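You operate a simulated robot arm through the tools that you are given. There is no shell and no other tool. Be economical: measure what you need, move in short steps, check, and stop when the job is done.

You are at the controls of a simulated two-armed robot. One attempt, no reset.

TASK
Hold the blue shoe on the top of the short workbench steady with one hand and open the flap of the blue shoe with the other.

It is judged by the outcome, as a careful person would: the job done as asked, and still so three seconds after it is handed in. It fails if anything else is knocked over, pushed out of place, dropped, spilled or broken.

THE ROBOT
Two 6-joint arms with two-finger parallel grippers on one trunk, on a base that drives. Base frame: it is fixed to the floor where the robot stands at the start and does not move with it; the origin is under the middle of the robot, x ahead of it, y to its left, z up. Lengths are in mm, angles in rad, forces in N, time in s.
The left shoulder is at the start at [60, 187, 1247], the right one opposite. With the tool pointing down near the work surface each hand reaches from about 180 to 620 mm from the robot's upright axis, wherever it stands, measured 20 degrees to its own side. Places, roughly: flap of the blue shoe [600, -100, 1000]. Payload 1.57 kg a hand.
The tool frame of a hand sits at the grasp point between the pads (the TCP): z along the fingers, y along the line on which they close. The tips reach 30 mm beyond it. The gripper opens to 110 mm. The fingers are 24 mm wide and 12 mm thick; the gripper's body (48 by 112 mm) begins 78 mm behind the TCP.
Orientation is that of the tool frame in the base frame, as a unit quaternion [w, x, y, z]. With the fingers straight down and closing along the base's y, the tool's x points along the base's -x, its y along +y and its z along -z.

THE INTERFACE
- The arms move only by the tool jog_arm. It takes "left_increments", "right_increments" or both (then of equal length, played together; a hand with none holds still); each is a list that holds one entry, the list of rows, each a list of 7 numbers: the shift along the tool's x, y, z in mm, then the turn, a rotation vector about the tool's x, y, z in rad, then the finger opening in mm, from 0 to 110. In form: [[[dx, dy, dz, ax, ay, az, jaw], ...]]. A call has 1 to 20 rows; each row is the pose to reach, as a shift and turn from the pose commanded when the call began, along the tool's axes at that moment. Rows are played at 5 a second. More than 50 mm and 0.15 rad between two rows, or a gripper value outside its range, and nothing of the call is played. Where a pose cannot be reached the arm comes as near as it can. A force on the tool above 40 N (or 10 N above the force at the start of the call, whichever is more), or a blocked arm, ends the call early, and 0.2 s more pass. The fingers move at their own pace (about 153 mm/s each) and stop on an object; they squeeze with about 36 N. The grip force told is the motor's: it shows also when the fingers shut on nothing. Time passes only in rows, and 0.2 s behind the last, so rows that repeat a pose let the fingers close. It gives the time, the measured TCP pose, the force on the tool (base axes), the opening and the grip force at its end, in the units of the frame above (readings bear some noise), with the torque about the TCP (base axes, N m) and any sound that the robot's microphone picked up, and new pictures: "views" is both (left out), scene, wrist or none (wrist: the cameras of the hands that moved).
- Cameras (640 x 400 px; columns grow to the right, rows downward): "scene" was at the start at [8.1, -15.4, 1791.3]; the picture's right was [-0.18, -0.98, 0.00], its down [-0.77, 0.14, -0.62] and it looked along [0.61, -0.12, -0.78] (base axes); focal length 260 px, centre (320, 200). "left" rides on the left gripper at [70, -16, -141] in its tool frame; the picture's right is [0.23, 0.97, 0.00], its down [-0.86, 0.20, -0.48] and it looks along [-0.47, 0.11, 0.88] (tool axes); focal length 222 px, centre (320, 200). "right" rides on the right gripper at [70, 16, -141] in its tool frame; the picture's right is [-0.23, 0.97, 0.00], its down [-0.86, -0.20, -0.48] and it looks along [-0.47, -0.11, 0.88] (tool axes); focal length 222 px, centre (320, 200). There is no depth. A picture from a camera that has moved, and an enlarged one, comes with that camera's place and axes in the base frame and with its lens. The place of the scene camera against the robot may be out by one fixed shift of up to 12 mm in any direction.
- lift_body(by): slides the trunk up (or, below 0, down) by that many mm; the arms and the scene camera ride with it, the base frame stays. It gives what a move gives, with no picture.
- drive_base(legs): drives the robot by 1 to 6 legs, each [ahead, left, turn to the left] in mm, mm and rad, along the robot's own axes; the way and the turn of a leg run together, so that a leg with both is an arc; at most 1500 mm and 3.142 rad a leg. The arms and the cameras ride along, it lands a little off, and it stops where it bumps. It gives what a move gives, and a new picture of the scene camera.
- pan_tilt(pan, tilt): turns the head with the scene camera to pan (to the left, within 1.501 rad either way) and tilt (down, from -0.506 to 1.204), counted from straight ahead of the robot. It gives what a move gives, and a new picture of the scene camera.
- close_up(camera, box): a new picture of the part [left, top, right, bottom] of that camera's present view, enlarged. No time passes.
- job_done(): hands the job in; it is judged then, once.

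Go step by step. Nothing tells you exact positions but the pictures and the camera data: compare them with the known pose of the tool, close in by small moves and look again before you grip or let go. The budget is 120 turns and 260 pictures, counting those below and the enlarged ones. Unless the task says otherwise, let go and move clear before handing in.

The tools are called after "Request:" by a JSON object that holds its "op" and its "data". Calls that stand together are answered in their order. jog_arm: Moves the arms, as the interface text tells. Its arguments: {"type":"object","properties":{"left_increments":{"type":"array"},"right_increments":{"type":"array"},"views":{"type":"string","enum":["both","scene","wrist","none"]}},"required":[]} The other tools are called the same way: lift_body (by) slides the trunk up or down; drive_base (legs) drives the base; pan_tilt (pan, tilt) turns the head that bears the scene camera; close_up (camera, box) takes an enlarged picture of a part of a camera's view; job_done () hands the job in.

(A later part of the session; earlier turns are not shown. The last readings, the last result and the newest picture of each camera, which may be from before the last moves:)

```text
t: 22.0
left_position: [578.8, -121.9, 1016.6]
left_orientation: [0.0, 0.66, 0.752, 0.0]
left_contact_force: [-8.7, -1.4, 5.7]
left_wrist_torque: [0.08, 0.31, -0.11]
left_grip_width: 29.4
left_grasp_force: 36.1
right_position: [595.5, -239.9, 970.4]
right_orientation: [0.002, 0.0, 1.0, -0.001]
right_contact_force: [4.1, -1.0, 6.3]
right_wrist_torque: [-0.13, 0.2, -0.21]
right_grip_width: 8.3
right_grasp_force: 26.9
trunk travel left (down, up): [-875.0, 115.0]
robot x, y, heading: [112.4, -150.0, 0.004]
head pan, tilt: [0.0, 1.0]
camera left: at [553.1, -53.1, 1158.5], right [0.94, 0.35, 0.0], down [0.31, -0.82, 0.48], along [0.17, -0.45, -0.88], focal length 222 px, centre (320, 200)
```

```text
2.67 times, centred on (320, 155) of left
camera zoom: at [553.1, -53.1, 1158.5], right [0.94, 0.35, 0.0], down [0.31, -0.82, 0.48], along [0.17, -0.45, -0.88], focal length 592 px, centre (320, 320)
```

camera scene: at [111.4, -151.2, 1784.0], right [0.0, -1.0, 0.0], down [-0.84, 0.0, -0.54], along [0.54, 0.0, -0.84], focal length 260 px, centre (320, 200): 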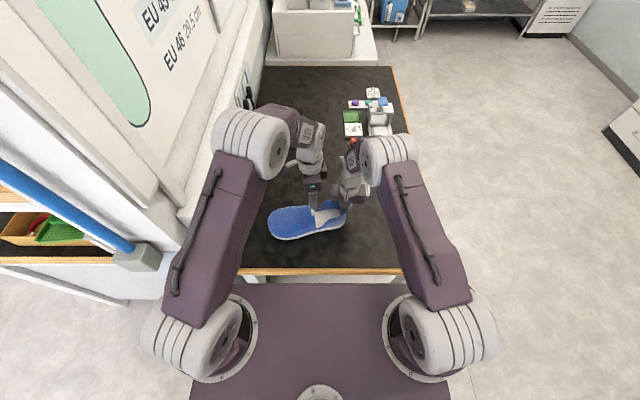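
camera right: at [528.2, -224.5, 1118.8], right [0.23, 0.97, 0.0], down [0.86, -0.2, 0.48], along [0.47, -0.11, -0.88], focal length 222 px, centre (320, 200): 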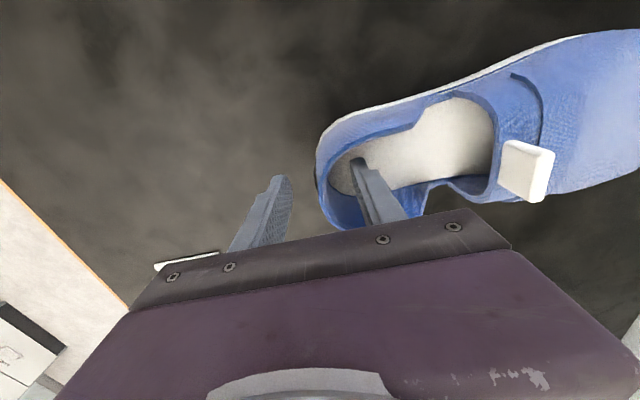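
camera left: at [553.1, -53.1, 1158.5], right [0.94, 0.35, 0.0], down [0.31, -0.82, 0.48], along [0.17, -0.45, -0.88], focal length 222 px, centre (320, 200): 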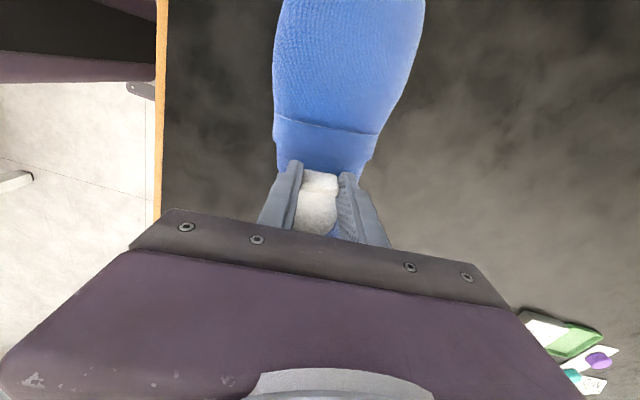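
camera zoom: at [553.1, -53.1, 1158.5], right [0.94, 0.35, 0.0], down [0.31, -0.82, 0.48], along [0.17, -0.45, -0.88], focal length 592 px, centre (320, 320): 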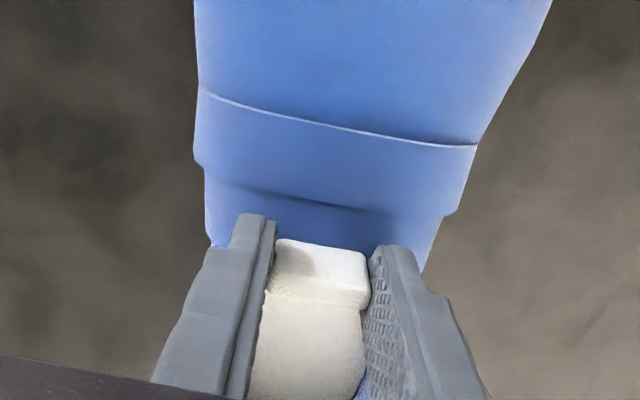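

The tab is gripped at 29 mm and 36 N. I'll lift it a little, and see how it moves.

Request:
{"op": "jog_arm", "data": {"left_increments": [[[0, 0, -3, 0, 0, 0, 10], [0, 0, -6, 0, 0, 0, 10], [1, 0, -9, 0, 0, 0, 10], [2, 0, -12, 0, 0, 0, 10]]], "views": "wrist"}}

Request:
{"op": "close_up", "data": {"camera": "left", "box": [220, 80, 420, 230]}}

Request:
{"op": "close_up", "data": {"camera": "scene", "box": [260, 180, 356, 240]}}

```text
t: 23.0
left_position: [579.2, -119.7, 1029.4]
left_orientation: [0.001, 0.659, 0.752, 0.001]
left_contact_force: [0.3, 0.8, -8.4]
left_wrist_torque: [-1.13, -0.23, 0.21]
left_grip_width: 29.4
left_grasp_force: 36.5
right_position: [596.6, -241.7, 970.8]
right_orientation: [0.002, 0.0, 1.0, 0.001]
right_contact_force: [0.5, -10.6, 21.6]
right_wrist_torque: [0.87, 0.22, -0.29]
right_grip_width: 9.1
right_grasp_force: 27.4
trunk travel left (down, up): [-875.0, 115.0]
robot x, y, heading: [111.4, -155.3, -0.002]
head pan, tilt: [0.0, 1.0]
camera left: at [553.6, -51.8, 1170.4], right [0.94, 0.35, 0.0], down [0.31, -0.82, 0.48], along [0.17, -0.45, -0.88], focal length 222 px, centre (320, 200)
```

left: 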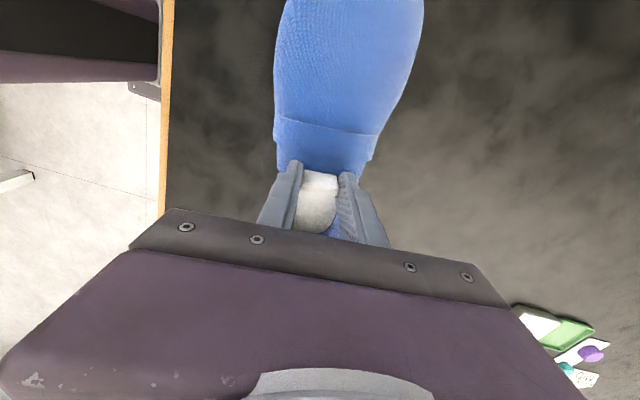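

```text
2.67 times, centred on (320, 155) of left
camera zoom: at [553.6, -51.8, 1170.4], right [0.94, 0.35, 0.0], down [0.31, -0.82, 0.48], along [0.17, -0.45, -0.88], focal length 592 px, centre (320, 320)
```

zoom: 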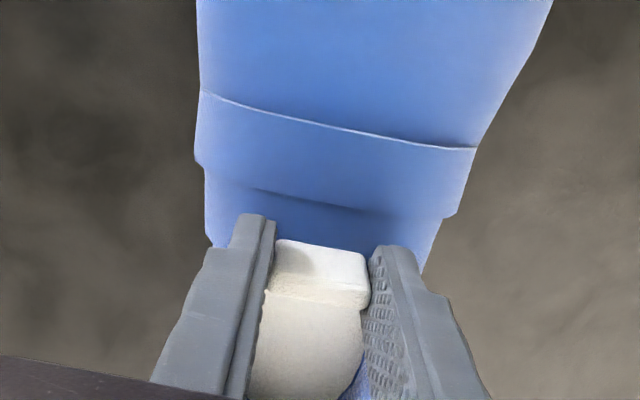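

```text
6.67 times, centred on (308, 210) of scene
camera zoom: at [110.1, -152.9, 1784.0], right [0.0, -1.0, 0.0], down [-0.84, 0.0, -0.54], along [0.54, 0.0, -0.84], focal length 1734 px, centre (400, 133)
```

zoom: 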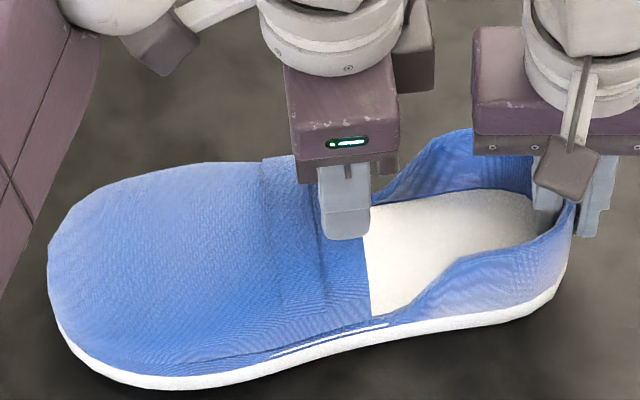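

Lifting pitched the whole shoe, so the flap resists that direction while the heel acts as a pivot. I'll lower it back and try pulling the tab toward the toe, where the heel grip can resist.

Request:
{"op": "jog_arm", "data": {"left_increments": [[[0, 0, 5, 0, 0, 0, 10], [-1, 0, 9, 0, 0, 0, 10], [3, 0, 9, 0, 0, 0, 10], [6, 0, 8, 0, 0, 0, 10], [10, 0, 7, 0, 0, 0, 10], [13, 0, 6, 0, 0, 0, 10]]], "views": "wrist"}}

Request:
{"op": "close_up", "data": {"camera": "left", "box": [220, 80, 420, 230]}}

Request:
{"op": "close_up", "data": {"camera": "scene", "box": [260, 180, 356, 240]}}

```text
t: 24.2
left_position: [578.9, -114.6, 1022.3]
left_orientation: [0.004, 0.659, 0.752, 0.0]
left_contact_force: [-2.6, -4.0, 5.3]
left_wrist_torque: [0.54, 0.6, 0.33]
left_grip_width: 29.5
left_grasp_force: 36.2
right_position: [595.7, -238.8, 969.9]
right_orientation: [0.002, 0.0, 1.0, 0.002]
right_contact_force: [-1.3, -1.3, 5.7]
right_wrist_torque: [-0.67, -0.16, -0.55]
right_grip_width: 8.2
right_grasp_force: 27.8
trunk travel left (down, up): [-875.0, 115.0]
robot x, y, heading: [110.8, -151.2, 0.001]
head pan, tilt: [0.0, 1.0]
stopped in row 5 (left hand): the force on the tool passed its limit (the readings are from after the stop); the commanded pose is now the measured one
camera left: at [553.1, -46.6, 1164.4], right [0.94, 0.35, 0.0], down [0.31, -0.82, 0.49], along [0.18, -0.45, -0.87], focal length 222 px, centre (320, 200)
```

left: 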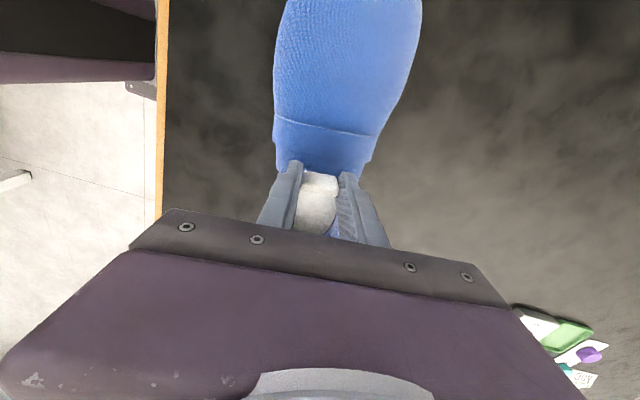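

```text
2.67 times, centred on (320, 155) of left
camera zoom: at [553.1, -46.6, 1164.4], right [0.94, 0.35, 0.0], down [0.31, -0.82, 0.49], along [0.18, -0.45, -0.87], focal length 592 px, centre (320, 320)
```

zoom: 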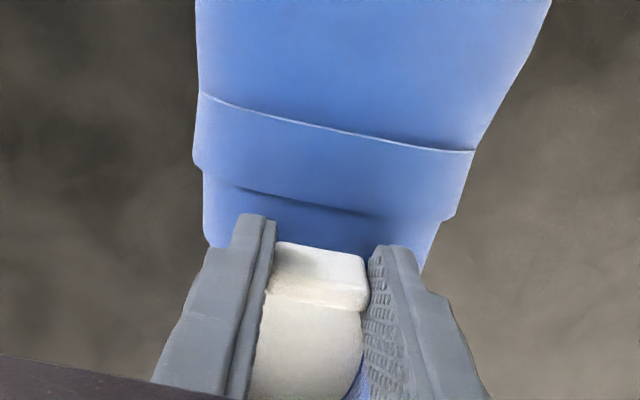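

```text
6.67 times, centred on (308, 210) of scene
camera zoom: at [110.1, -152.3, 1783.9], right [0.0, -1.0, 0.0], down [-0.84, 0.0, -0.54], along [0.54, 0.0, -0.84], focal length 1734 px, centre (400, 133)
```

zoom: 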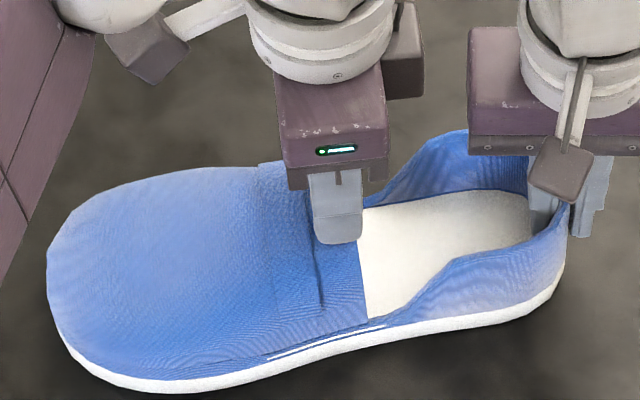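

Neither direction moved the flap relative to the shoe, so I'll release the tab and inspect the far side for the hinge before using more force.

Request:
{"op": "jog_arm", "data": {"left_increments": [[[0, 0, 0, 0, 0, 0, 45], [0, 0, 0, 0, 0, 0, 60], [0, 0, -30, 0, 0, 0, 70], [0, 0, -60, 0, 0, 0, 80], [0, 0, -90, 0, 0, 0.1, 110], [0, 10, -120, 0, 0, 0.24, 110], [0, 20, -130, 0, 0, 0.38, 110], [0, 30, -130, 0, 0, 0.52, 110], [0, 40, -130, 0, 0, 0.66, 110], [0, 50, -130, 0, 0, 0.8, 110], [0, 55, -130, 0, 0, 0.94, 110], [0, 55, -130, 0, 0, 1.08, 110], [0, 55, -130, 0, 0, 1.22, 110], [0, 55, -130, 0, 0, 1.36, 110]]], "views": "both"}}

Request:
{"op": "close_up", "data": {"camera": "scene", "box": [260, 180, 356, 240]}}

Request:
{"op": "close_up", "data": {"camera": "left", "box": [200, 20, 440, 220]}}

```text
t: 27.2
left_position: [632.7, -107.2, 1153.1]
left_orientation: [0.004, 0.985, 0.17, 0.003]
left_contact_force: [0.2, -0.2, 0.0]
left_wrist_torque: [-0.03, -0.01, -0.01]
left_grip_width: 109.8
left_grasp_force: 0.1
right_position: [595.7, -237.9, 970.6]
right_orientation: [0.002, 0.0, 1.0, 0.002]
right_contact_force: [0.6, -5.9, 13.5]
right_wrist_torque: [-0.65, 0.03, -0.01]
right_grip_width: 8.3
right_grasp_force: 27.4
trunk travel left (down, up): [-875.0, 115.0]
robot x, y, heading: [110.8, -149.6, 0.007]
head pan, tilt: [0.0, 1.0]
camera scene: at [110.4, -152.3, 1784.0], right [0.0, -1.0, 0.0], down [-0.84, 0.0, -0.54], along [0.54, 0.0, -0.84], focal length 260 px, centre (320, 200)
camera left: at [692.6, -66.7, 1295.8], right [0.54, -0.84, 0.01], down [-0.74, -0.47, 0.48], along [-0.4, -0.26, -0.88], focal length 222 px, centre (320, 200)
```

scene: 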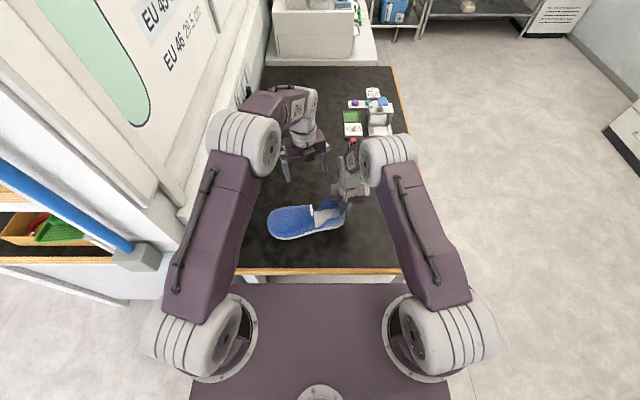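
left: 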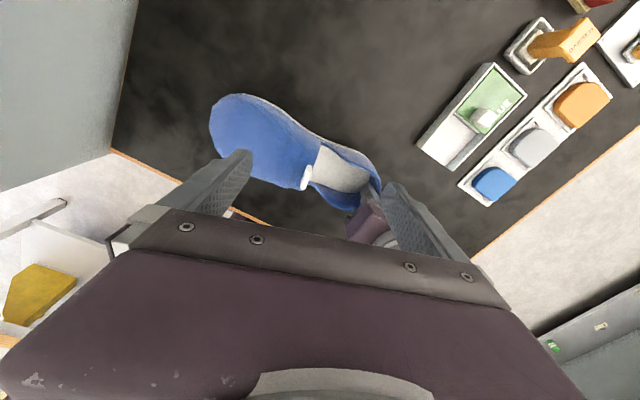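

```text
6.67 times, centred on (308, 210) of scene
camera zoom: at [110.4, -152.3, 1784.0], right [0.0, -1.0, 0.0], down [-0.84, 0.0, -0.54], along [0.54, 0.0, -0.84], focal length 1734 px, centre (400, 133)
```

zoom: 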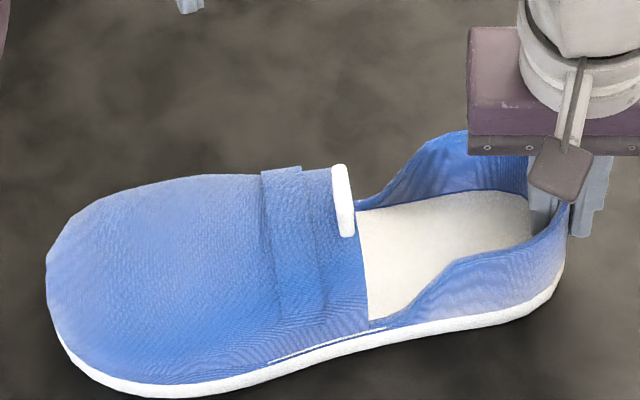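

```text
2.00 times, centred on (320, 120) of left
camera zoom: at [692.6, -66.7, 1295.8], right [0.54, -0.84, 0.01], down [-0.74, -0.47, 0.48], along [-0.4, -0.26, -0.88], focal length 444 px, centre (320, 360)
```

zoom: 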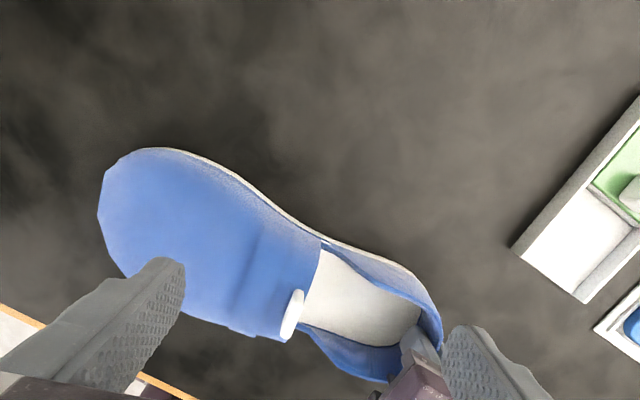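

Request:
{"op": "jog_arm", "data": {"left_increments": [[[0, 0, 0, 0, -0.12, 0, 110], [2, -2, 10, 0, -0.24, 0, 110], [4, -4, 20, 0, -0.36, 0, 110], [6, -6, 30, 0, -0.48, 0, 110], [8, -10, 40, 0, -0.6, 0, 110], [10, -12, 50, 0, -0.7, 0, 110], [12, -14, 55, 0, -0.8, 0, 110]]], "views": "wrist"}}

Request:
{"op": "close_up", "data": {"camera": "left", "box": [180, 0, 440, 200]}}

```text
t: 28.8
left_position: [548.5, -69.5, 1110.9]
left_orientation: [0.064, 0.922, 0.157, -0.348]
left_contact_force: [-0.4, -0.2, -0.7]
left_wrist_torque: [-0.01, 0.02, -0.02]
left_grip_width: 110.0
left_grasp_force: 0.1
left hand out of reach, approached as far as the arm can: row 3, 4, 5, 6, 7
right_position: [596.8, -236.7, 968.9]
right_orientation: [0.003, -0.001, 1.0, 0.001]
right_contact_force: [-0.1, -2.9, 13.1]
right_wrist_torque: [-0.79, -0.03, -0.02]
right_grip_width: 8.3
right_grasp_force: 27.4
trunk travel left (down, up): [-875.0, 115.0]
robot x, y, heading: [106.2, -153.5, -0.001]
head pan, tilt: [0.0, 1.0]
camera left: at [680.6, -3.7, 1171.1], right [0.49, -0.86, -0.14], down [-0.24, -0.29, 0.93], along [-0.84, -0.42, -0.35], focal length 222 px, centre (320, 200)
```

left: 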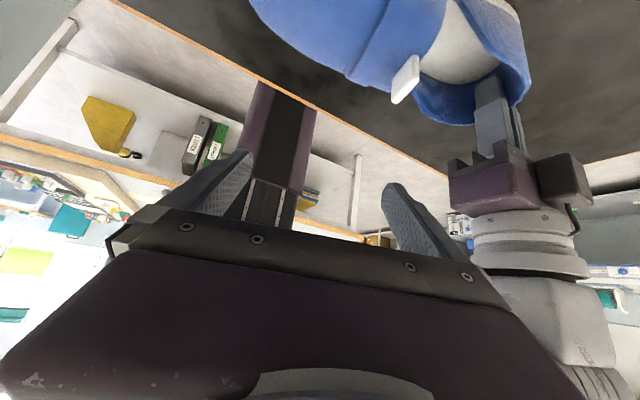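

```text
2.00 times, centred on (310, 100) of left
camera zoom: at [680.6, -3.7, 1171.1], right [0.49, -0.86, -0.14], down [-0.24, -0.29, 0.93], along [-0.84, -0.42, -0.35], focal length 444 px, centre (340, 400)
```

zoom: 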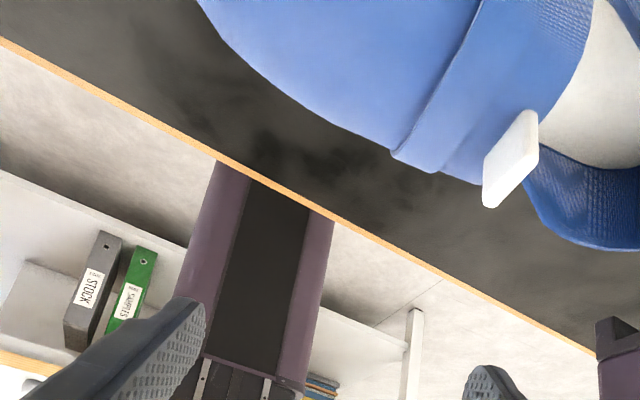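

Request:
{"op": "jog_arm", "data": {"left_increments": [[[0, 0, -5, 0, 0.12, 0, 110], [0, 0, -10, 0, 0.24, 0, 110], [0, 0, -15, 0, 0.34, 0, 110]]], "views": "wrist"}}

Request:
{"op": "close_up", "data": {"camera": "left", "box": [260, 0, 520, 200]}}

```text
t: 29.6
left_position: [557.7, -65.4, 1121.9]
left_orientation: [0.036, 0.968, 0.166, -0.186]
left_contact_force: [0.0, -0.2, -0.2]
left_wrist_torque: [-0.03, 0.03, -0.01]
left_grip_width: 109.9
left_grasp_force: 0.2
right_position: [596.3, -239.0, 969.8]
right_orientation: [0.003, 0.0, 1.0, 0.002]
right_contact_force: [-2.4, -2.9, 13.7]
right_wrist_torque: [-0.71, 0.06, 0.0]
right_grip_width: 8.4
right_grasp_force: 27.6
trunk travel left (down, up): [-875.0, 115.0]
robot x, y, heading: [109.1, -149.3, 0.002]
head pan, tilt: [0.0, 1.0]
camera left: at [662.7, -9.1, 1227.7], right [0.52, -0.85, -0.08], down [-0.52, -0.39, 0.76], along [-0.68, -0.36, -0.64], focal length 222 px, centre (320, 200)
```

left: 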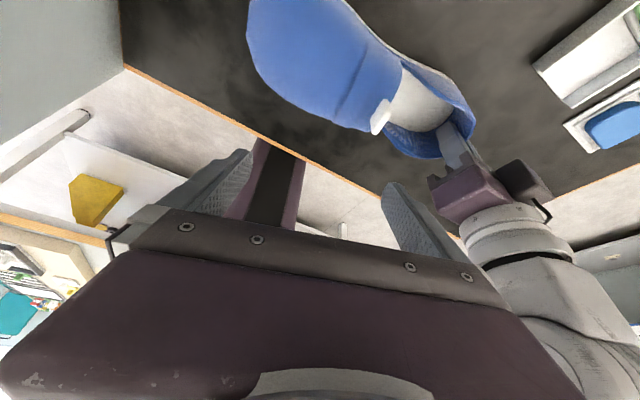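

```text
2.00 times, centred on (390, 100) of left
camera zoom: at [662.7, -9.1, 1227.7], right [0.52, -0.85, -0.08], down [-0.52, -0.39, 0.76], along [-0.68, -0.36, -0.64], focal length 444 px, centre (180, 400)
```

zoom: 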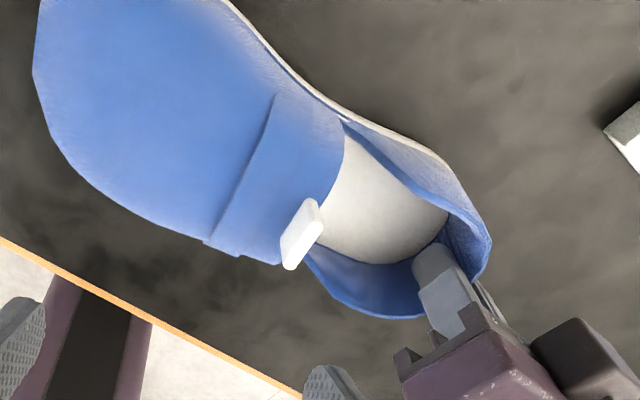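

Request:
{"op": "close_up", "data": {"camera": "left", "box": [330, 30, 450, 150]}}

```text
3.33 times, centred on (390, 90) of left
camera zoom: at [662.7, -9.1, 1227.7], right [0.52, -0.85, -0.08], down [-0.52, -0.39, 0.76], along [-0.68, -0.36, -0.64], focal length 740 px, centre (87, 567)
```

zoom: 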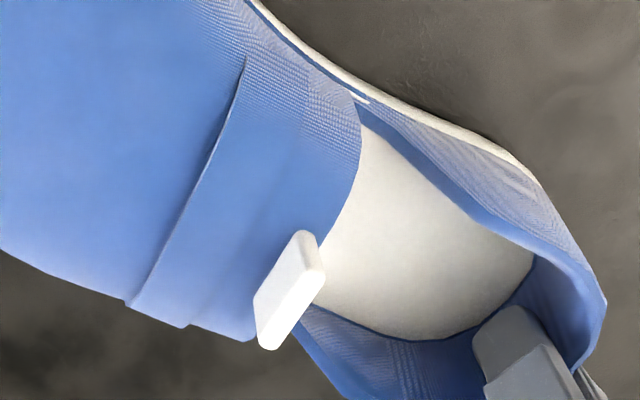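

The flap looks symmetric, with its hinge likely at the toe-side edge. The heel pinch can't stop the shoe pitching, so the right hand will grip the near side wall next to the flap, leaning in from the heel and bearing on the sole. First I'll release the heel and raise, and move the left hand back over the tab.

Request:
{"op": "jog_arm", "data": {"right_increments": [[[0, 0, 0, 0, 0, 0, 25], [0, 0, 0, 0, 0, 0, 50], [0, 0, -25, 0, 0, 0, 60], [0, 0, -60, 0, 0, 0, 70], [0, 0, -100, 0, 0, 0, 70], [0, 0, -130, 0, 0, -0.14, 70]]], "views": "none"}}

Request:
{"op": "jog_arm", "data": {"left_increments": [[[0, 0, -10, 0, 0.13, 0, 110], [0, 0, -20, 0, 0.26, 0, 110], [0, 0, -30, 0, 0.38, 0, 100]]], "views": "none"}}

```text
t: 31.0
left_position: [558.7, -65.6, 1122.5]
left_orientation: [0.036, 0.968, 0.166, -0.187]
left_contact_force: [-0.4, 0.5, 1.1]
left_wrist_torque: [0.03, -0.01, 0.0]
left_grip_width: 110.1
left_grasp_force: 0.0
right_position: [598.1, -238.4, 1099.2]
right_orientation: [0.001, -0.07, 0.998, 0.001]
right_contact_force: [-0.2, 0.1, 0.6]
right_wrist_torque: [0.0, -0.05, -0.01]
right_grip_width: 70.0
right_grasp_force: 0.0
trunk travel left (down, up): [-875.0, 115.0]
robot x, y, heading: [107.0, -146.8, -0.002]
head pan, tilt: [0.0, 1.0]
```

```text
t: 31.8
left_position: [569.7, -60.8, 1150.0]
left_orientation: [0.005, 0.985, 0.17, 0.001]
left_contact_force: [0.0, 0.5, -0.2]
left_wrist_torque: [0.01, 0.02, -0.01]
left_grip_width: 100.0
left_grasp_force: 0.0
right_position: [598.0, -238.1, 1099.1]
right_orientation: [0.001, -0.07, 0.998, 0.002]
right_contact_force: [-0.2, -0.1, -0.2]
right_wrist_torque: [0.0, 0.01, -0.03]
right_grip_width: 69.8
right_grasp_force: 0.1
trunk travel left (down, up): [-875.0, 115.0]
robot x, y, heading: [107.3, -148.1, 0.006]
head pan, tilt: [0.0, 1.0]
```

Request:
{"op": "jog_arm", "data": {"right_increments": [[[4, 3, 0, 0, 0, -0.14, 70], [8, 6, 0, 0, 0, -0.28, 70], [12, 9, 0, 0, 0, -0.42, 70], [16, 12, 0, 0, 0, -0.56, 70], [20, 15, 0, 0, 0, -0.7, 70], [24, 18, 0, 0, 0, -0.84, 70], [28, 22, 0, 0, 0, -0.98, 70], [32, 26, 0, 0, 0, -1.12, 70], [36, 30, 0, 0, 0, -1.26, 70], [40, 33, 0, 0, 0, -1.4, 70], [41.6, 34, 0, 0, 0, -1.54, 70]]], "left_increments": [[[0, 0, 0, 0, 0, -0.13, 70], [0, 0, 0, 0, 0, -0.26, 70], [0, 0, 0, 0, 0, -0.39, 70], [0, 0, 0, 0, 0, -0.52, 70], [0, 0, 0, 0, 0, -0.65, 70], [0, 0, 0, 0, 0, -0.78, 70], [0, 0, 0, 0, 0, -0.91, 70], [0, 0, 0, 0, 0, -1.04, 70], [0, 0, 0, 0, 0, -1.17, 70], [0, 0, 0, 0, 0, -1.3, 70], [0, 0, 0, 0, 0, -1.36, 70]]]}}

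Request:
{"op": "close_up", "data": {"camera": "scene", "box": [260, 180, 356, 240]}}

```text
t: 34.2
left_position: [569.1, -61.9, 1149.9]
left_orientation: [0.003, 0.659, 0.752, -0.004]
left_contact_force: [0.1, 0.5, -0.2]
left_wrist_torque: [-0.02, 0.02, 0.02]
left_grip_width: 70.0
left_grasp_force: 0.0
right_position: [550.8, -210.3, 1099.3]
right_orientation: [-0.003, 0.746, -0.666, 0.0]
right_contact_force: [0.1, -0.3, 0.4]
right_wrist_torque: [-0.01, -0.01, 0.0]
right_grip_width: 69.9
right_grasp_force: 0.0
trunk travel left (down, up): [-875.0, 115.0]
robot x, y, heading: [112.3, -148.0, -0.002]
head pan, tilt: [0.0, 1.0]
camera scene: at [112.4, -151.1, 1783.9], right [0.0, -1.0, 0.0], down [-0.84, 0.0, -0.54], along [0.54, 0.0, -0.84], focal length 260 px, centre (320, 200)
camera right: at [542.9, -283.0, 1241.3], right [-0.99, 0.12, 0.0], down [0.1, 0.87, 0.48], along [0.06, 0.48, -0.88], focal length 222 px, centre (320, 200)
camera left: at [544.4, 7.6, 1290.7], right [0.94, 0.35, 0.0], down [0.31, -0.82, 0.49], along [0.17, -0.46, -0.87], focal length 222 px, centre (320, 200)
```

scene: 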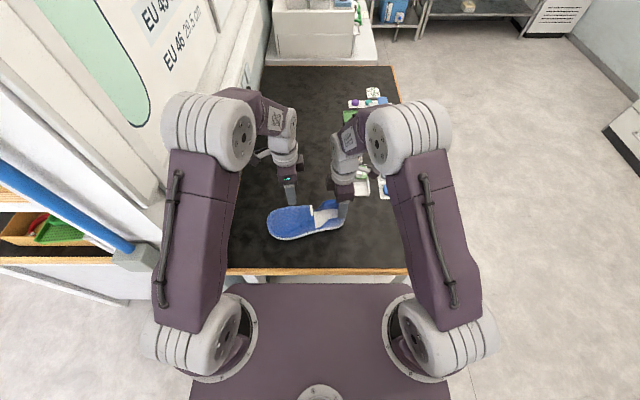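
right: 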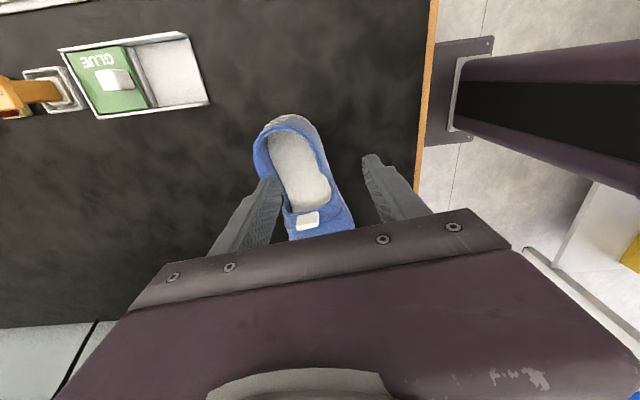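
left: 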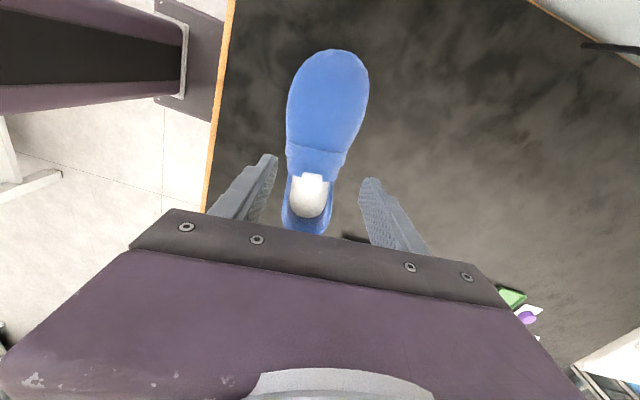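

```text
6.67 times, centred on (308, 210) of scene
camera zoom: at [112.4, -151.1, 1783.9], right [0.0, -1.0, 0.0], down [-0.84, 0.0, -0.54], along [0.54, 0.0, -0.84], focal length 1734 px, centre (400, 133)
```

zoom: 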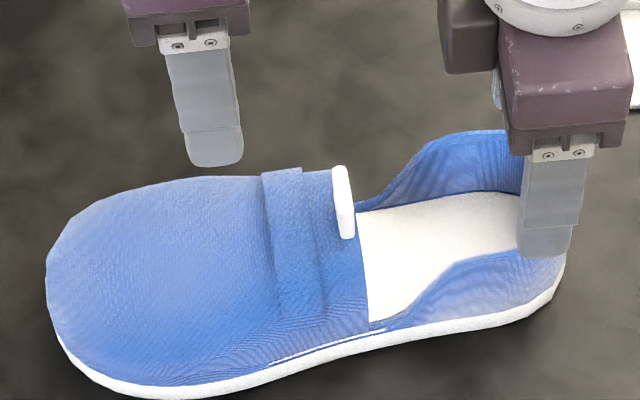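

Request:
{"op": "close_up", "data": {"camera": "right", "box": [230, 100, 380, 250]}}

```text
2.67 times, centred on (305, 175) of right
camera zoom: at [542.9, -283.0, 1241.3], right [-0.99, 0.12, 0.0], down [0.1, 0.87, 0.48], along [0.06, 0.48, -0.88], focal length 592 px, centre (360, 267)
```

zoom: 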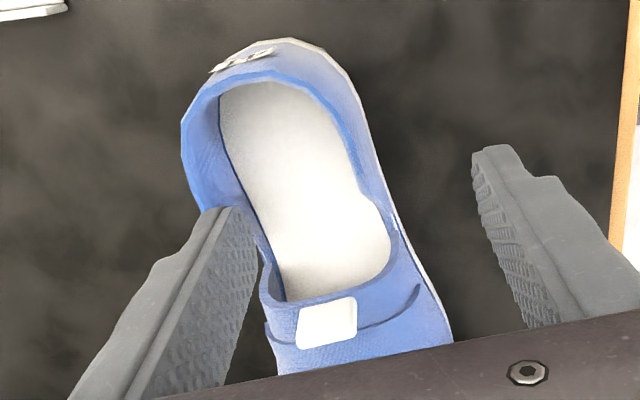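

The near wall by the flap runs from about (541, −146) to (554, −175), with the sole top around z = 925. I'm leaning the right hand in over it with the jaw open.

Request:
{"op": "jog_arm", "data": {"right_increments": [[[-5, 0, 15, 0, -0.1, -0.02, 60], [-10, 0, 35, 0, -0.2, -0.04, 50], [-15, -1, 55, 0, -0.3, -0.06, 50], [-20, -2, 75, 0, -0.4, -0.08, 50], [-25, -2, 95, 0, -0.5, -0.1, 50], [-30, -2, 109, 0, -0.5, -0.1, 50]]], "views": "wrist"}}

Request:
{"op": "close_up", "data": {"camera": "right", "box": [220, 80, 420, 230]}}

Request:
{"op": "close_up", "data": {"camera": "scene", "box": [260, 180, 356, 240]}}

```text
t: 35.6
left_position: [569.3, -61.2, 1150.4]
left_orientation: [0.002, 0.659, 0.752, -0.003]
left_contact_force: [-0.4, 0.5, 0.0]
left_wrist_torque: [0.02, 0.0, 0.0]
left_grip_width: 70.1
left_grasp_force: 0.1
right_position: [550.1, -180.6, 990.4]
right_orientation: [-0.168, 0.754, -0.608, -0.183]
right_contact_force: [0.6, -0.4, 0.8]
right_wrist_torque: [-0.03, 0.0, 0.0]
right_grip_width: 50.1
right_grasp_force: 0.1
trunk travel left (down, up): [-875.0, 115.0]
robot x, y, heading: [110.4, -152.0, 0.002]
head pan, tilt: [0.0, 1.0]
camera right: at [558.7, -310.9, 1081.4], right [-1.0, 0.0, 0.08], down [0.07, 0.54, 0.84], along [-0.05, 0.84, -0.54], focal length 222 px, centre (320, 200)
```

right: 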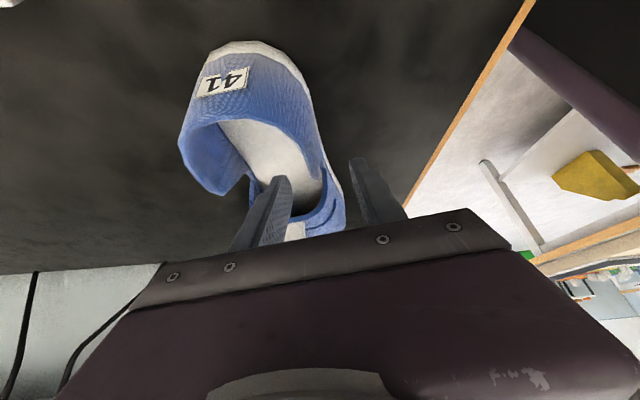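

```text
2.67 times, centred on (320, 155) of right
camera zoom: at [558.7, -310.9, 1081.4], right [-1.0, 0.0, 0.08], down [0.07, 0.54, 0.84], along [-0.05, 0.84, -0.54], focal length 592 px, centre (320, 320)
```

zoom: 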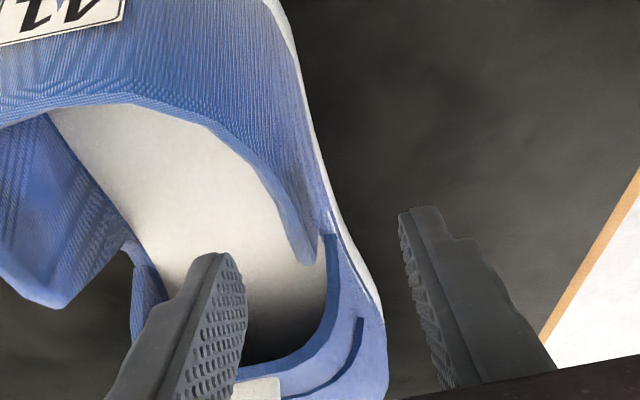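

```text
6.67 times, centred on (308, 210) of scene
camera zoom: at [112.6, -150.5, 1783.9], right [0.0, -1.0, 0.0], down [-0.84, 0.0, -0.54], along [0.54, 0.0, -0.84], focal length 1734 px, centre (400, 133)
```

zoom: 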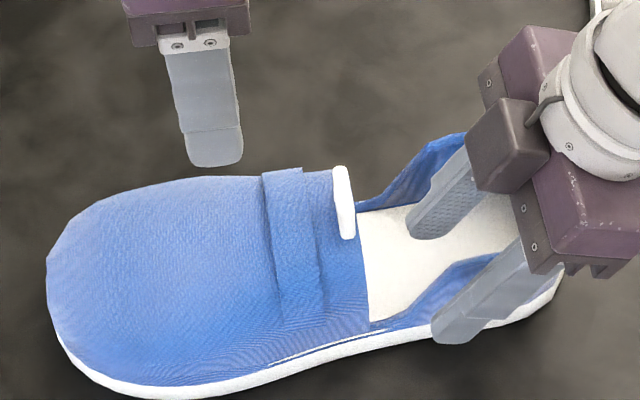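

Request:
{"op": "jog_arm", "data": {"right_increments": [[[3, 0, 12, 0, 0, 0, 50], [6, 0, 22, 0, 0, 0, 50], [8.6, -0.7, 31, 0, 0, 0, 50], [8.6, -0.7, 31, 0, 0, 0, 35], [8.6, -0.7, 31, 0, 0, 0, 20], [8.6, -0.7, 31, 0, 0, 0, 8], [8.6, -0.7, 31, 0, 0, 0, 0], [8.6, -0.7, 31, 0, 0, 0, 0]]], "views": "wrist"}}

Request:
{"op": "close_up", "data": {"camera": "scene", "box": [260, 180, 356, 240]}}

```text
t: 37.4
left_position: [568.8, -62.5, 1149.8]
left_orientation: [0.003, 0.659, 0.752, -0.003]
left_contact_force: [0.6, 0.6, -0.2]
left_wrist_torque: [-0.04, 0.02, 0.0]
left_grip_width: 69.9
left_grasp_force: 0.0
right_position: [549.8, -171.6, 959.1]
right_orientation: [-0.167, 0.754, -0.608, -0.184]
right_contact_force: [-1.3, 1.5, 0.7]
right_wrist_torque: [0.2, 0.36, 0.1]
right_grip_width: 4.5
right_grasp_force: 24.6
trunk travel left (down, up): [-875.0, 115.0]
robot x, y, heading: [107.8, -148.3, 0.004]
head pan, tilt: [0.0, 1.0]
camera right: at [558.3, -303.5, 1050.2], right [-1.0, 0.0, 0.08], down [0.07, 0.54, 0.84], along [-0.05, 0.84, -0.54], focal length 222 px, centre (320, 200)
```

right: 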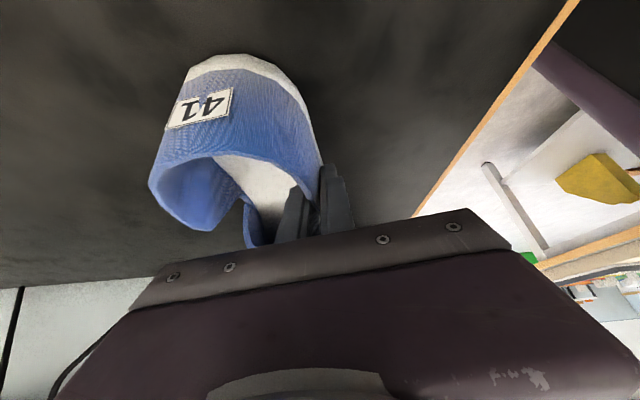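

```text
6.67 times, centred on (308, 210) of scene
camera zoom: at [112.2, -151.0, 1783.9], right [0.0, -1.0, 0.0], down [-0.84, 0.0, -0.54], along [0.54, 0.0, -0.84], focal length 1734 px, centre (400, 133)
```

zoom: 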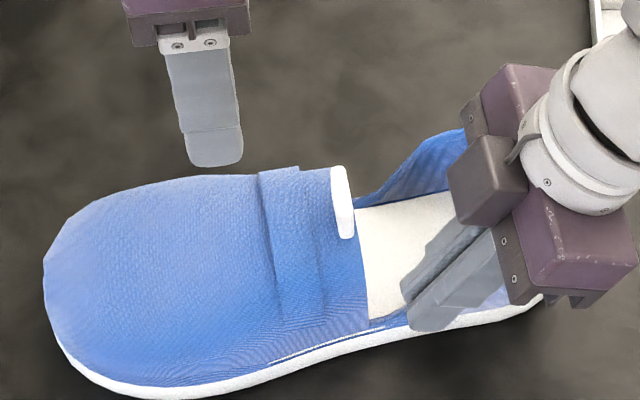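

The near wall is gripped (4.5 mm). I'll press down gently to load the sole and bring the left hand over the tab.

Request:
{"op": "jog_arm", "data": {"right_increments": [[[1, 0, 1.5, 0, 0, 0, 0], [2, 0, 4, 0, 0, 0, 0], [3, 0, 6, 0, 0, 0, 0]]], "views": "none"}}

Request:
{"op": "close_up", "data": {"camera": "scene", "box": [260, 180, 356, 240]}}

```text
t: 38.2
left_position: [566.3, -63.7, 1151.0]
left_orientation: [0.003, 0.659, 0.752, -0.002]
left_contact_force: [0.6, 0.1, 0.6]
left_wrist_torque: [-0.03, 0.02, -0.01]
left_grip_width: 70.0
left_grasp_force: 0.0
right_position: [549.0, -172.5, 954.5]
right_orientation: [-0.17, 0.753, -0.609, -0.182]
right_contact_force: [0.3, -6.7, 34.7]
right_wrist_torque: [0.29, 0.48, 0.19]
right_grip_width: 4.4
right_grasp_force: 25.4
trunk travel left (down, up): [-875.0, 115.0]
robot x, y, heading: [109.8, -148.5, 0.004]
head pan, tilt: [0.0, 1.0]
```

```text
6.67 times, centred on (308, 210) of scene
camera zoom: at [107.7, -152.5, 1784.3], right [0.0, -1.0, 0.0], down [-0.84, 0.0, -0.54], along [0.54, 0.0, -0.84], focal length 1734 px, centre (400, 133)
```

zoom: 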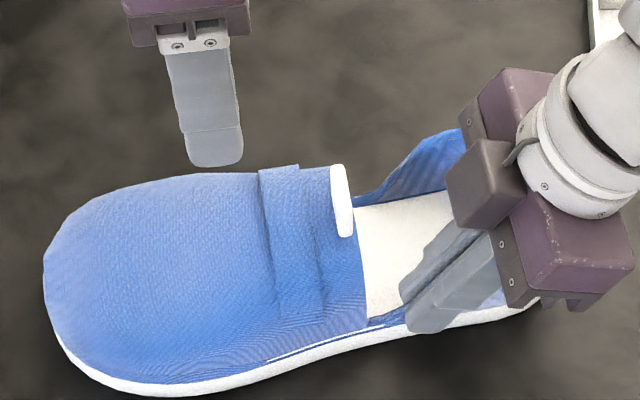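

Request:
{"op": "jog_arm", "data": {"left_increments": [[[-15, 0, 20, 0, 0, 0, 60], [-35, 1, 50, 0, 0, 0, 50], [-50, 1.5, 80, 0, 0, 0, 45], [-57.6, 1.5, 108, 0, 0, 0, 45]]], "views": "wrist"}}

Request:
{"op": "close_up", "data": {"camera": "left", "box": [220, 80, 420, 230]}}

Request:
{"op": "close_up", "data": {"camera": "scene", "box": [260, 180, 356, 240]}}

```text
t: 39.0
left_position: [574.8, -111.8, 1069.9]
left_orientation: [0.002, 0.661, 0.751, -0.004]
left_contact_force: [0.4, 0.9, 0.1]
left_wrist_torque: [-0.03, -0.02, -0.01]
left_grip_width: 45.1
left_grasp_force: 0.0
right_position: [550.2, -172.0, 953.9]
right_orientation: [-0.169, 0.754, -0.607, -0.184]
right_contact_force: [-5.2, -5.2, 20.5]
right_wrist_torque: [0.6, 0.8, 0.15]
right_grip_width: 5.0
right_grasp_force: 25.3
trunk travel left (down, up): [-875.0, 115.0]
robot x, y, heading: [108.1, -148.7, 0.003]
head pan, tilt: [0.0, 1.0]
stopped in row 4 (right hand): the force on the tool passed its limit (the readings are from after the stop); the commanded pose is now the measured one
camera left: at [549.6, -42.5, 1212.1], right [0.94, 0.35, 0.0], down [0.31, -0.82, 0.49], along [0.17, -0.46, -0.87], focal length 222 px, centre (320, 200)
```

left: 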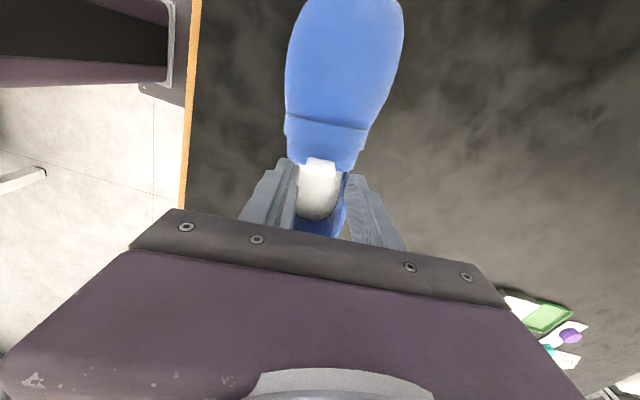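

```text
2.67 times, centred on (320, 155) of left
camera zoom: at [549.6, -42.5, 1212.1], right [0.94, 0.35, 0.0], down [0.31, -0.82, 0.49], along [0.17, -0.46, -0.87], focal length 592 px, centre (320, 320)
```

zoom: 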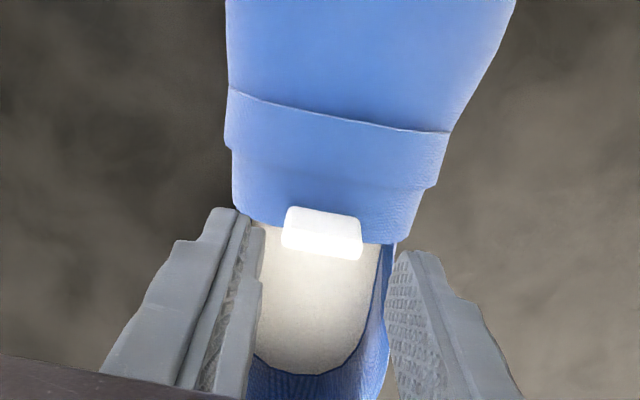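

```text
6.67 times, centred on (308, 210) of scene
camera zoom: at [108.6, -152.4, 1783.5], right [0.0, -1.0, 0.0], down [-0.84, 0.0, -0.54], along [0.54, 0.0, -0.84], focal length 1734 px, centre (400, 133)
```

zoom: 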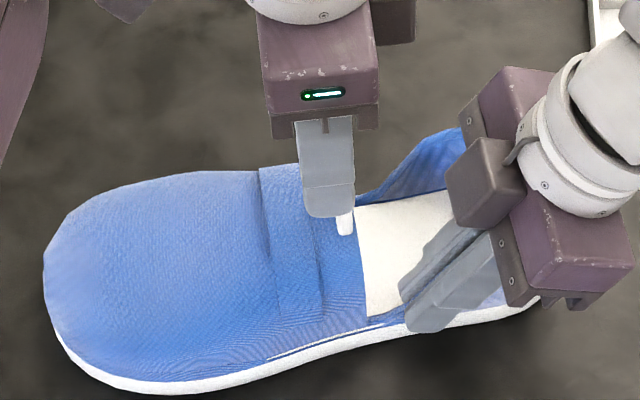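

Request:
{"op": "jog_arm", "data": {"left_increments": [[[-8.4, 3, 20, 0, 0, 0, 42], [-8.4, 3, 40, 0, 0, 0, 40], [-8.4, 3, 53, 0, 0, 0, 38], [-8.4, 3, 54, 0, 0, 0, 28], [-8.4, 3, 54, 0, 0, 0, 18], [-8.4, 3, 54, 0, 0, 0, 10], [-8.4, 3, 54, 0, 0, 0, 10]]], "views": "none"}}

Request:
{"op": "close_up", "data": {"camera": "left", "box": [220, 80, 420, 230]}}

```text
t: 40.6
left_position: [579.2, -119.3, 1017.3]
left_orientation: [0.004, 0.659, 0.752, -0.003]
left_contact_force: [0.6, -0.2, 16.0]
left_wrist_torque: [0.1, -0.43, 0.23]
left_grip_width: 29.3
left_grasp_force: 35.8
right_position: [550.1, -171.6, 955.4]
right_orientation: [-0.169, 0.754, -0.609, -0.182]
right_contact_force: [2.7, -2.9, 18.0]
right_wrist_torque: [-0.53, 1.14, 0.47]
right_grip_width: 5.3
right_grasp_force: 25.7
trunk travel left (down, up): [-875.0, 115.0]
robot x, y, heading: [107.3, -145.7, 0.003]
head pan, tilt: [0.0, 1.0]
```

```text
2.67 times, centred on (320, 155) of left
camera zoom: at [553.9, -50.0, 1159.1], right [0.94, 0.35, 0.0], down [0.31, -0.82, 0.49], along [0.17, -0.46, -0.87], focal length 592 px, centre (320, 320)
```

zoom: 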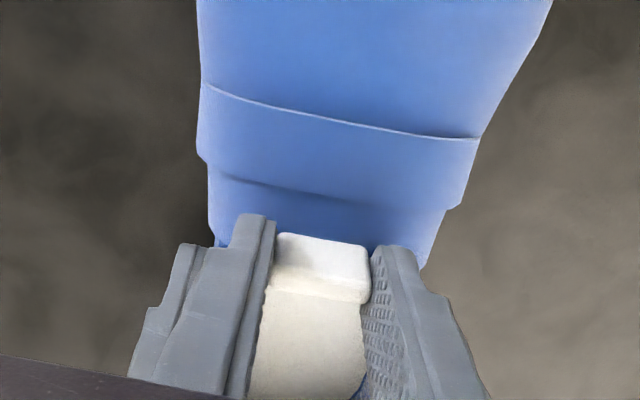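

Request:
{"op": "jog_arm", "data": {"left_increments": [[[1.9, 0, -2.4, 0, -0.05, 0, 10], [3.9, 0, -4.7, 0, -0.1, 0, 10], [6.1, 0, -7, 0, -0.15, 0, 10], [8.3, 0, -9, 0, -0.2, 0, 10]]], "views": "wrist"}}

Request:
{"op": "close_up", "data": {"camera": "left", "box": [220, 80, 420, 230]}}

Request:
{"op": "close_up", "data": {"camera": "scene", "box": [260, 180, 356, 240]}}

```text
t: 41.6
left_position: [578.0, -111.3, 1025.6]
left_orientation: [0.079, 0.656, 0.748, -0.069]
left_contact_force: [2.2, -2.7, 6.0]
left_wrist_torque: [0.75, -0.59, 0.41]
left_grip_width: 29.6
left_grasp_force: 36.1
right_position: [550.9, -171.9, 953.9]
right_orientation: [-0.17, 0.754, -0.608, -0.182]
right_contact_force: [0.2, 1.1, 24.3]
right_wrist_torque: [-0.12, 1.3, 0.44]
right_grip_width: 5.1
right_grasp_force: 25.7
trunk travel left (down, up): [-875.0, 115.0]
robot x, y, heading: [105.7, -148.9, 0.002]
head pan, tilt: [0.0, 1.0]
camera left: at [549.2, -15.7, 1150.3], right [0.94, 0.35, -0.05], down [0.29, -0.7, 0.65], along [0.19, -0.62, -0.76], focal length 222 px, centre (320, 200)
```

left: 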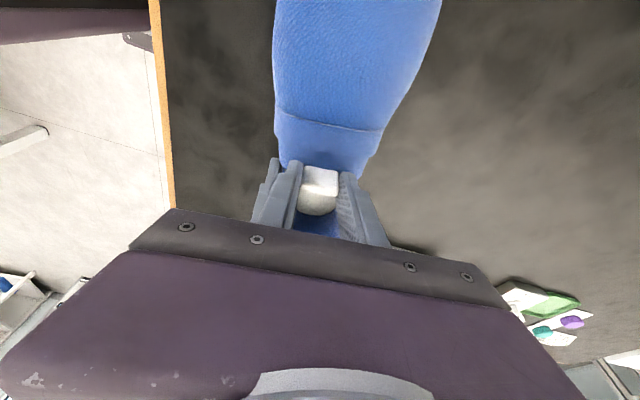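

```text
2.67 times, centred on (320, 155) of left
camera zoom: at [549.2, -15.7, 1150.3], right [0.94, 0.35, -0.05], down [0.29, -0.7, 0.65], along [0.19, -0.62, -0.76], focal length 592 px, centre (320, 320)
```

zoom: 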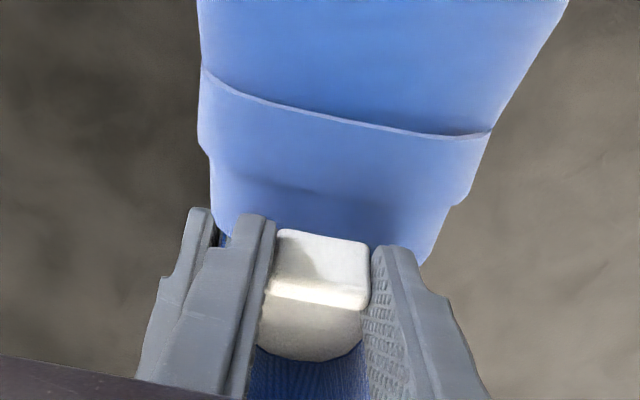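

```text
6.67 times, centred on (308, 210) of scene
camera zoom: at [108.7, -152.2, 1784.0], right [0.0, -1.0, 0.0], down [-0.84, 0.0, -0.54], along [0.54, 0.0, -0.84], focal length 1734 px, centre (400, 133)
```

zoom: 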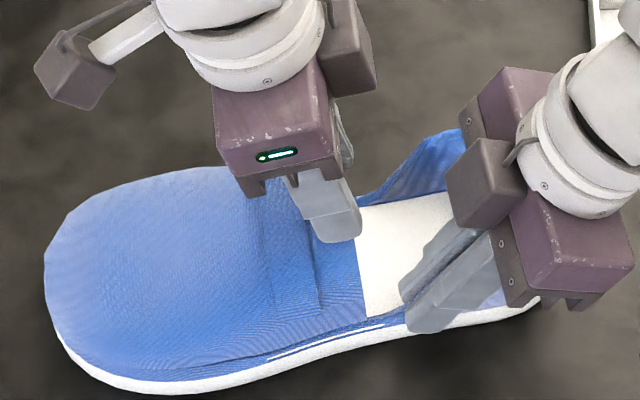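

Request:
{"op": "jog_arm", "data": {"left_increments": [[[3.9, 0, -4.7, 0, -0.1, 0, 10], [8.3, 0, -9, 0, -0.2, 0, 10], [13.1, 0, -12.8, 0, -0.3, 0, 10], [18.3, 0, -16.2, 0, -0.4, 0, 10]]], "views": "wrist"}}

Request:
{"op": "close_up", "data": {"camera": "left", "box": [220, 80, 420, 230]}}

Request:
{"op": "close_up", "data": {"camera": "scene", "box": [260, 180, 356, 240]}}

```text
t: 42.6
left_position: [575.7, -91.4, 1038.6]
left_orientation: [0.227, 0.629, 0.717, -0.2]
left_contact_force: [7.4, -21.1, 17.3]
left_wrist_torque: [0.2, -0.71, 0.48]
left_grip_width: 29.3
left_grasp_force: 35.5
right_position: [550.6, -172.0, 954.2]
right_orientation: [-0.169, 0.754, -0.608, -0.184]
right_contact_force: [1.5, 17.5, 19.6]
right_wrist_torque: [-0.75, 1.18, 0.38]
right_grip_width: 5.9
right_grasp_force: 25.5
trunk travel left (down, up): [-875.0, 115.0]
robot x, y, heading: [108.3, -152.5, 0.008]
head pan, tilt: [0.0, 1.0]
camera left: at [542.0, 43.9, 1115.1], right [0.94, 0.31, -0.13], down [0.25, -0.39, 0.88], along [0.22, -0.87, -0.45], focal length 222 px, centre (320, 200)
```

left: 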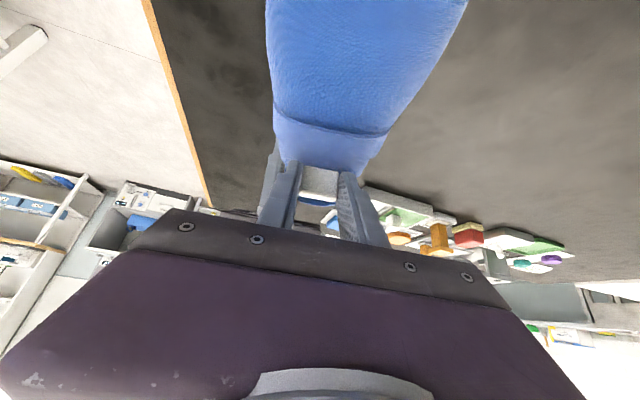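

```text
2.67 times, centred on (320, 155) of left
camera zoom: at [542.0, 43.9, 1115.1], right [0.94, 0.31, -0.13], down [0.25, -0.39, 0.88], along [0.22, -0.87, -0.45], focal length 592 px, centre (320, 320)
```

zoom: 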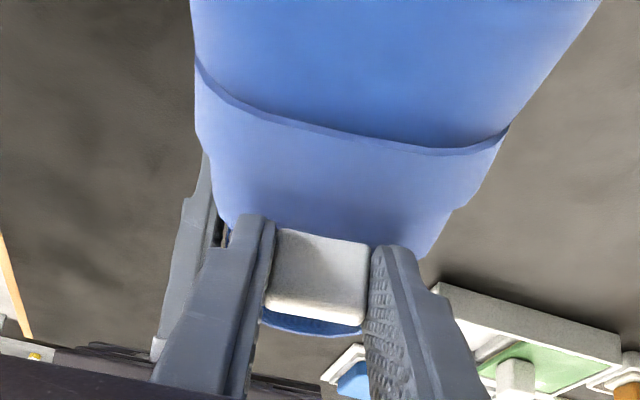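

```text
6.67 times, centred on (308, 210) of scene
camera zoom: at [109.8, -152.8, 1784.1], right [0.0, -1.0, 0.0], down [-0.84, 0.0, -0.54], along [0.54, 0.0, -0.84], focal length 1734 px, centre (400, 133)
```

zoom: 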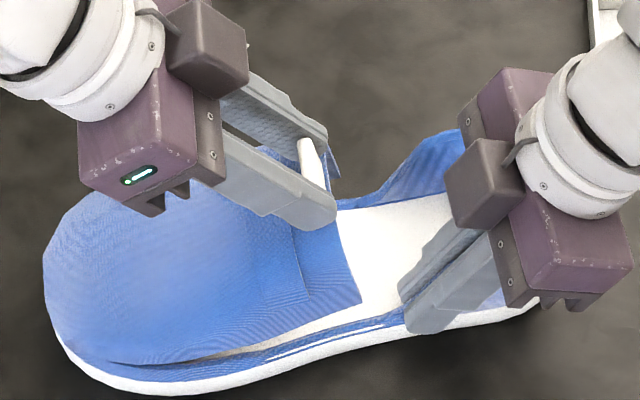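

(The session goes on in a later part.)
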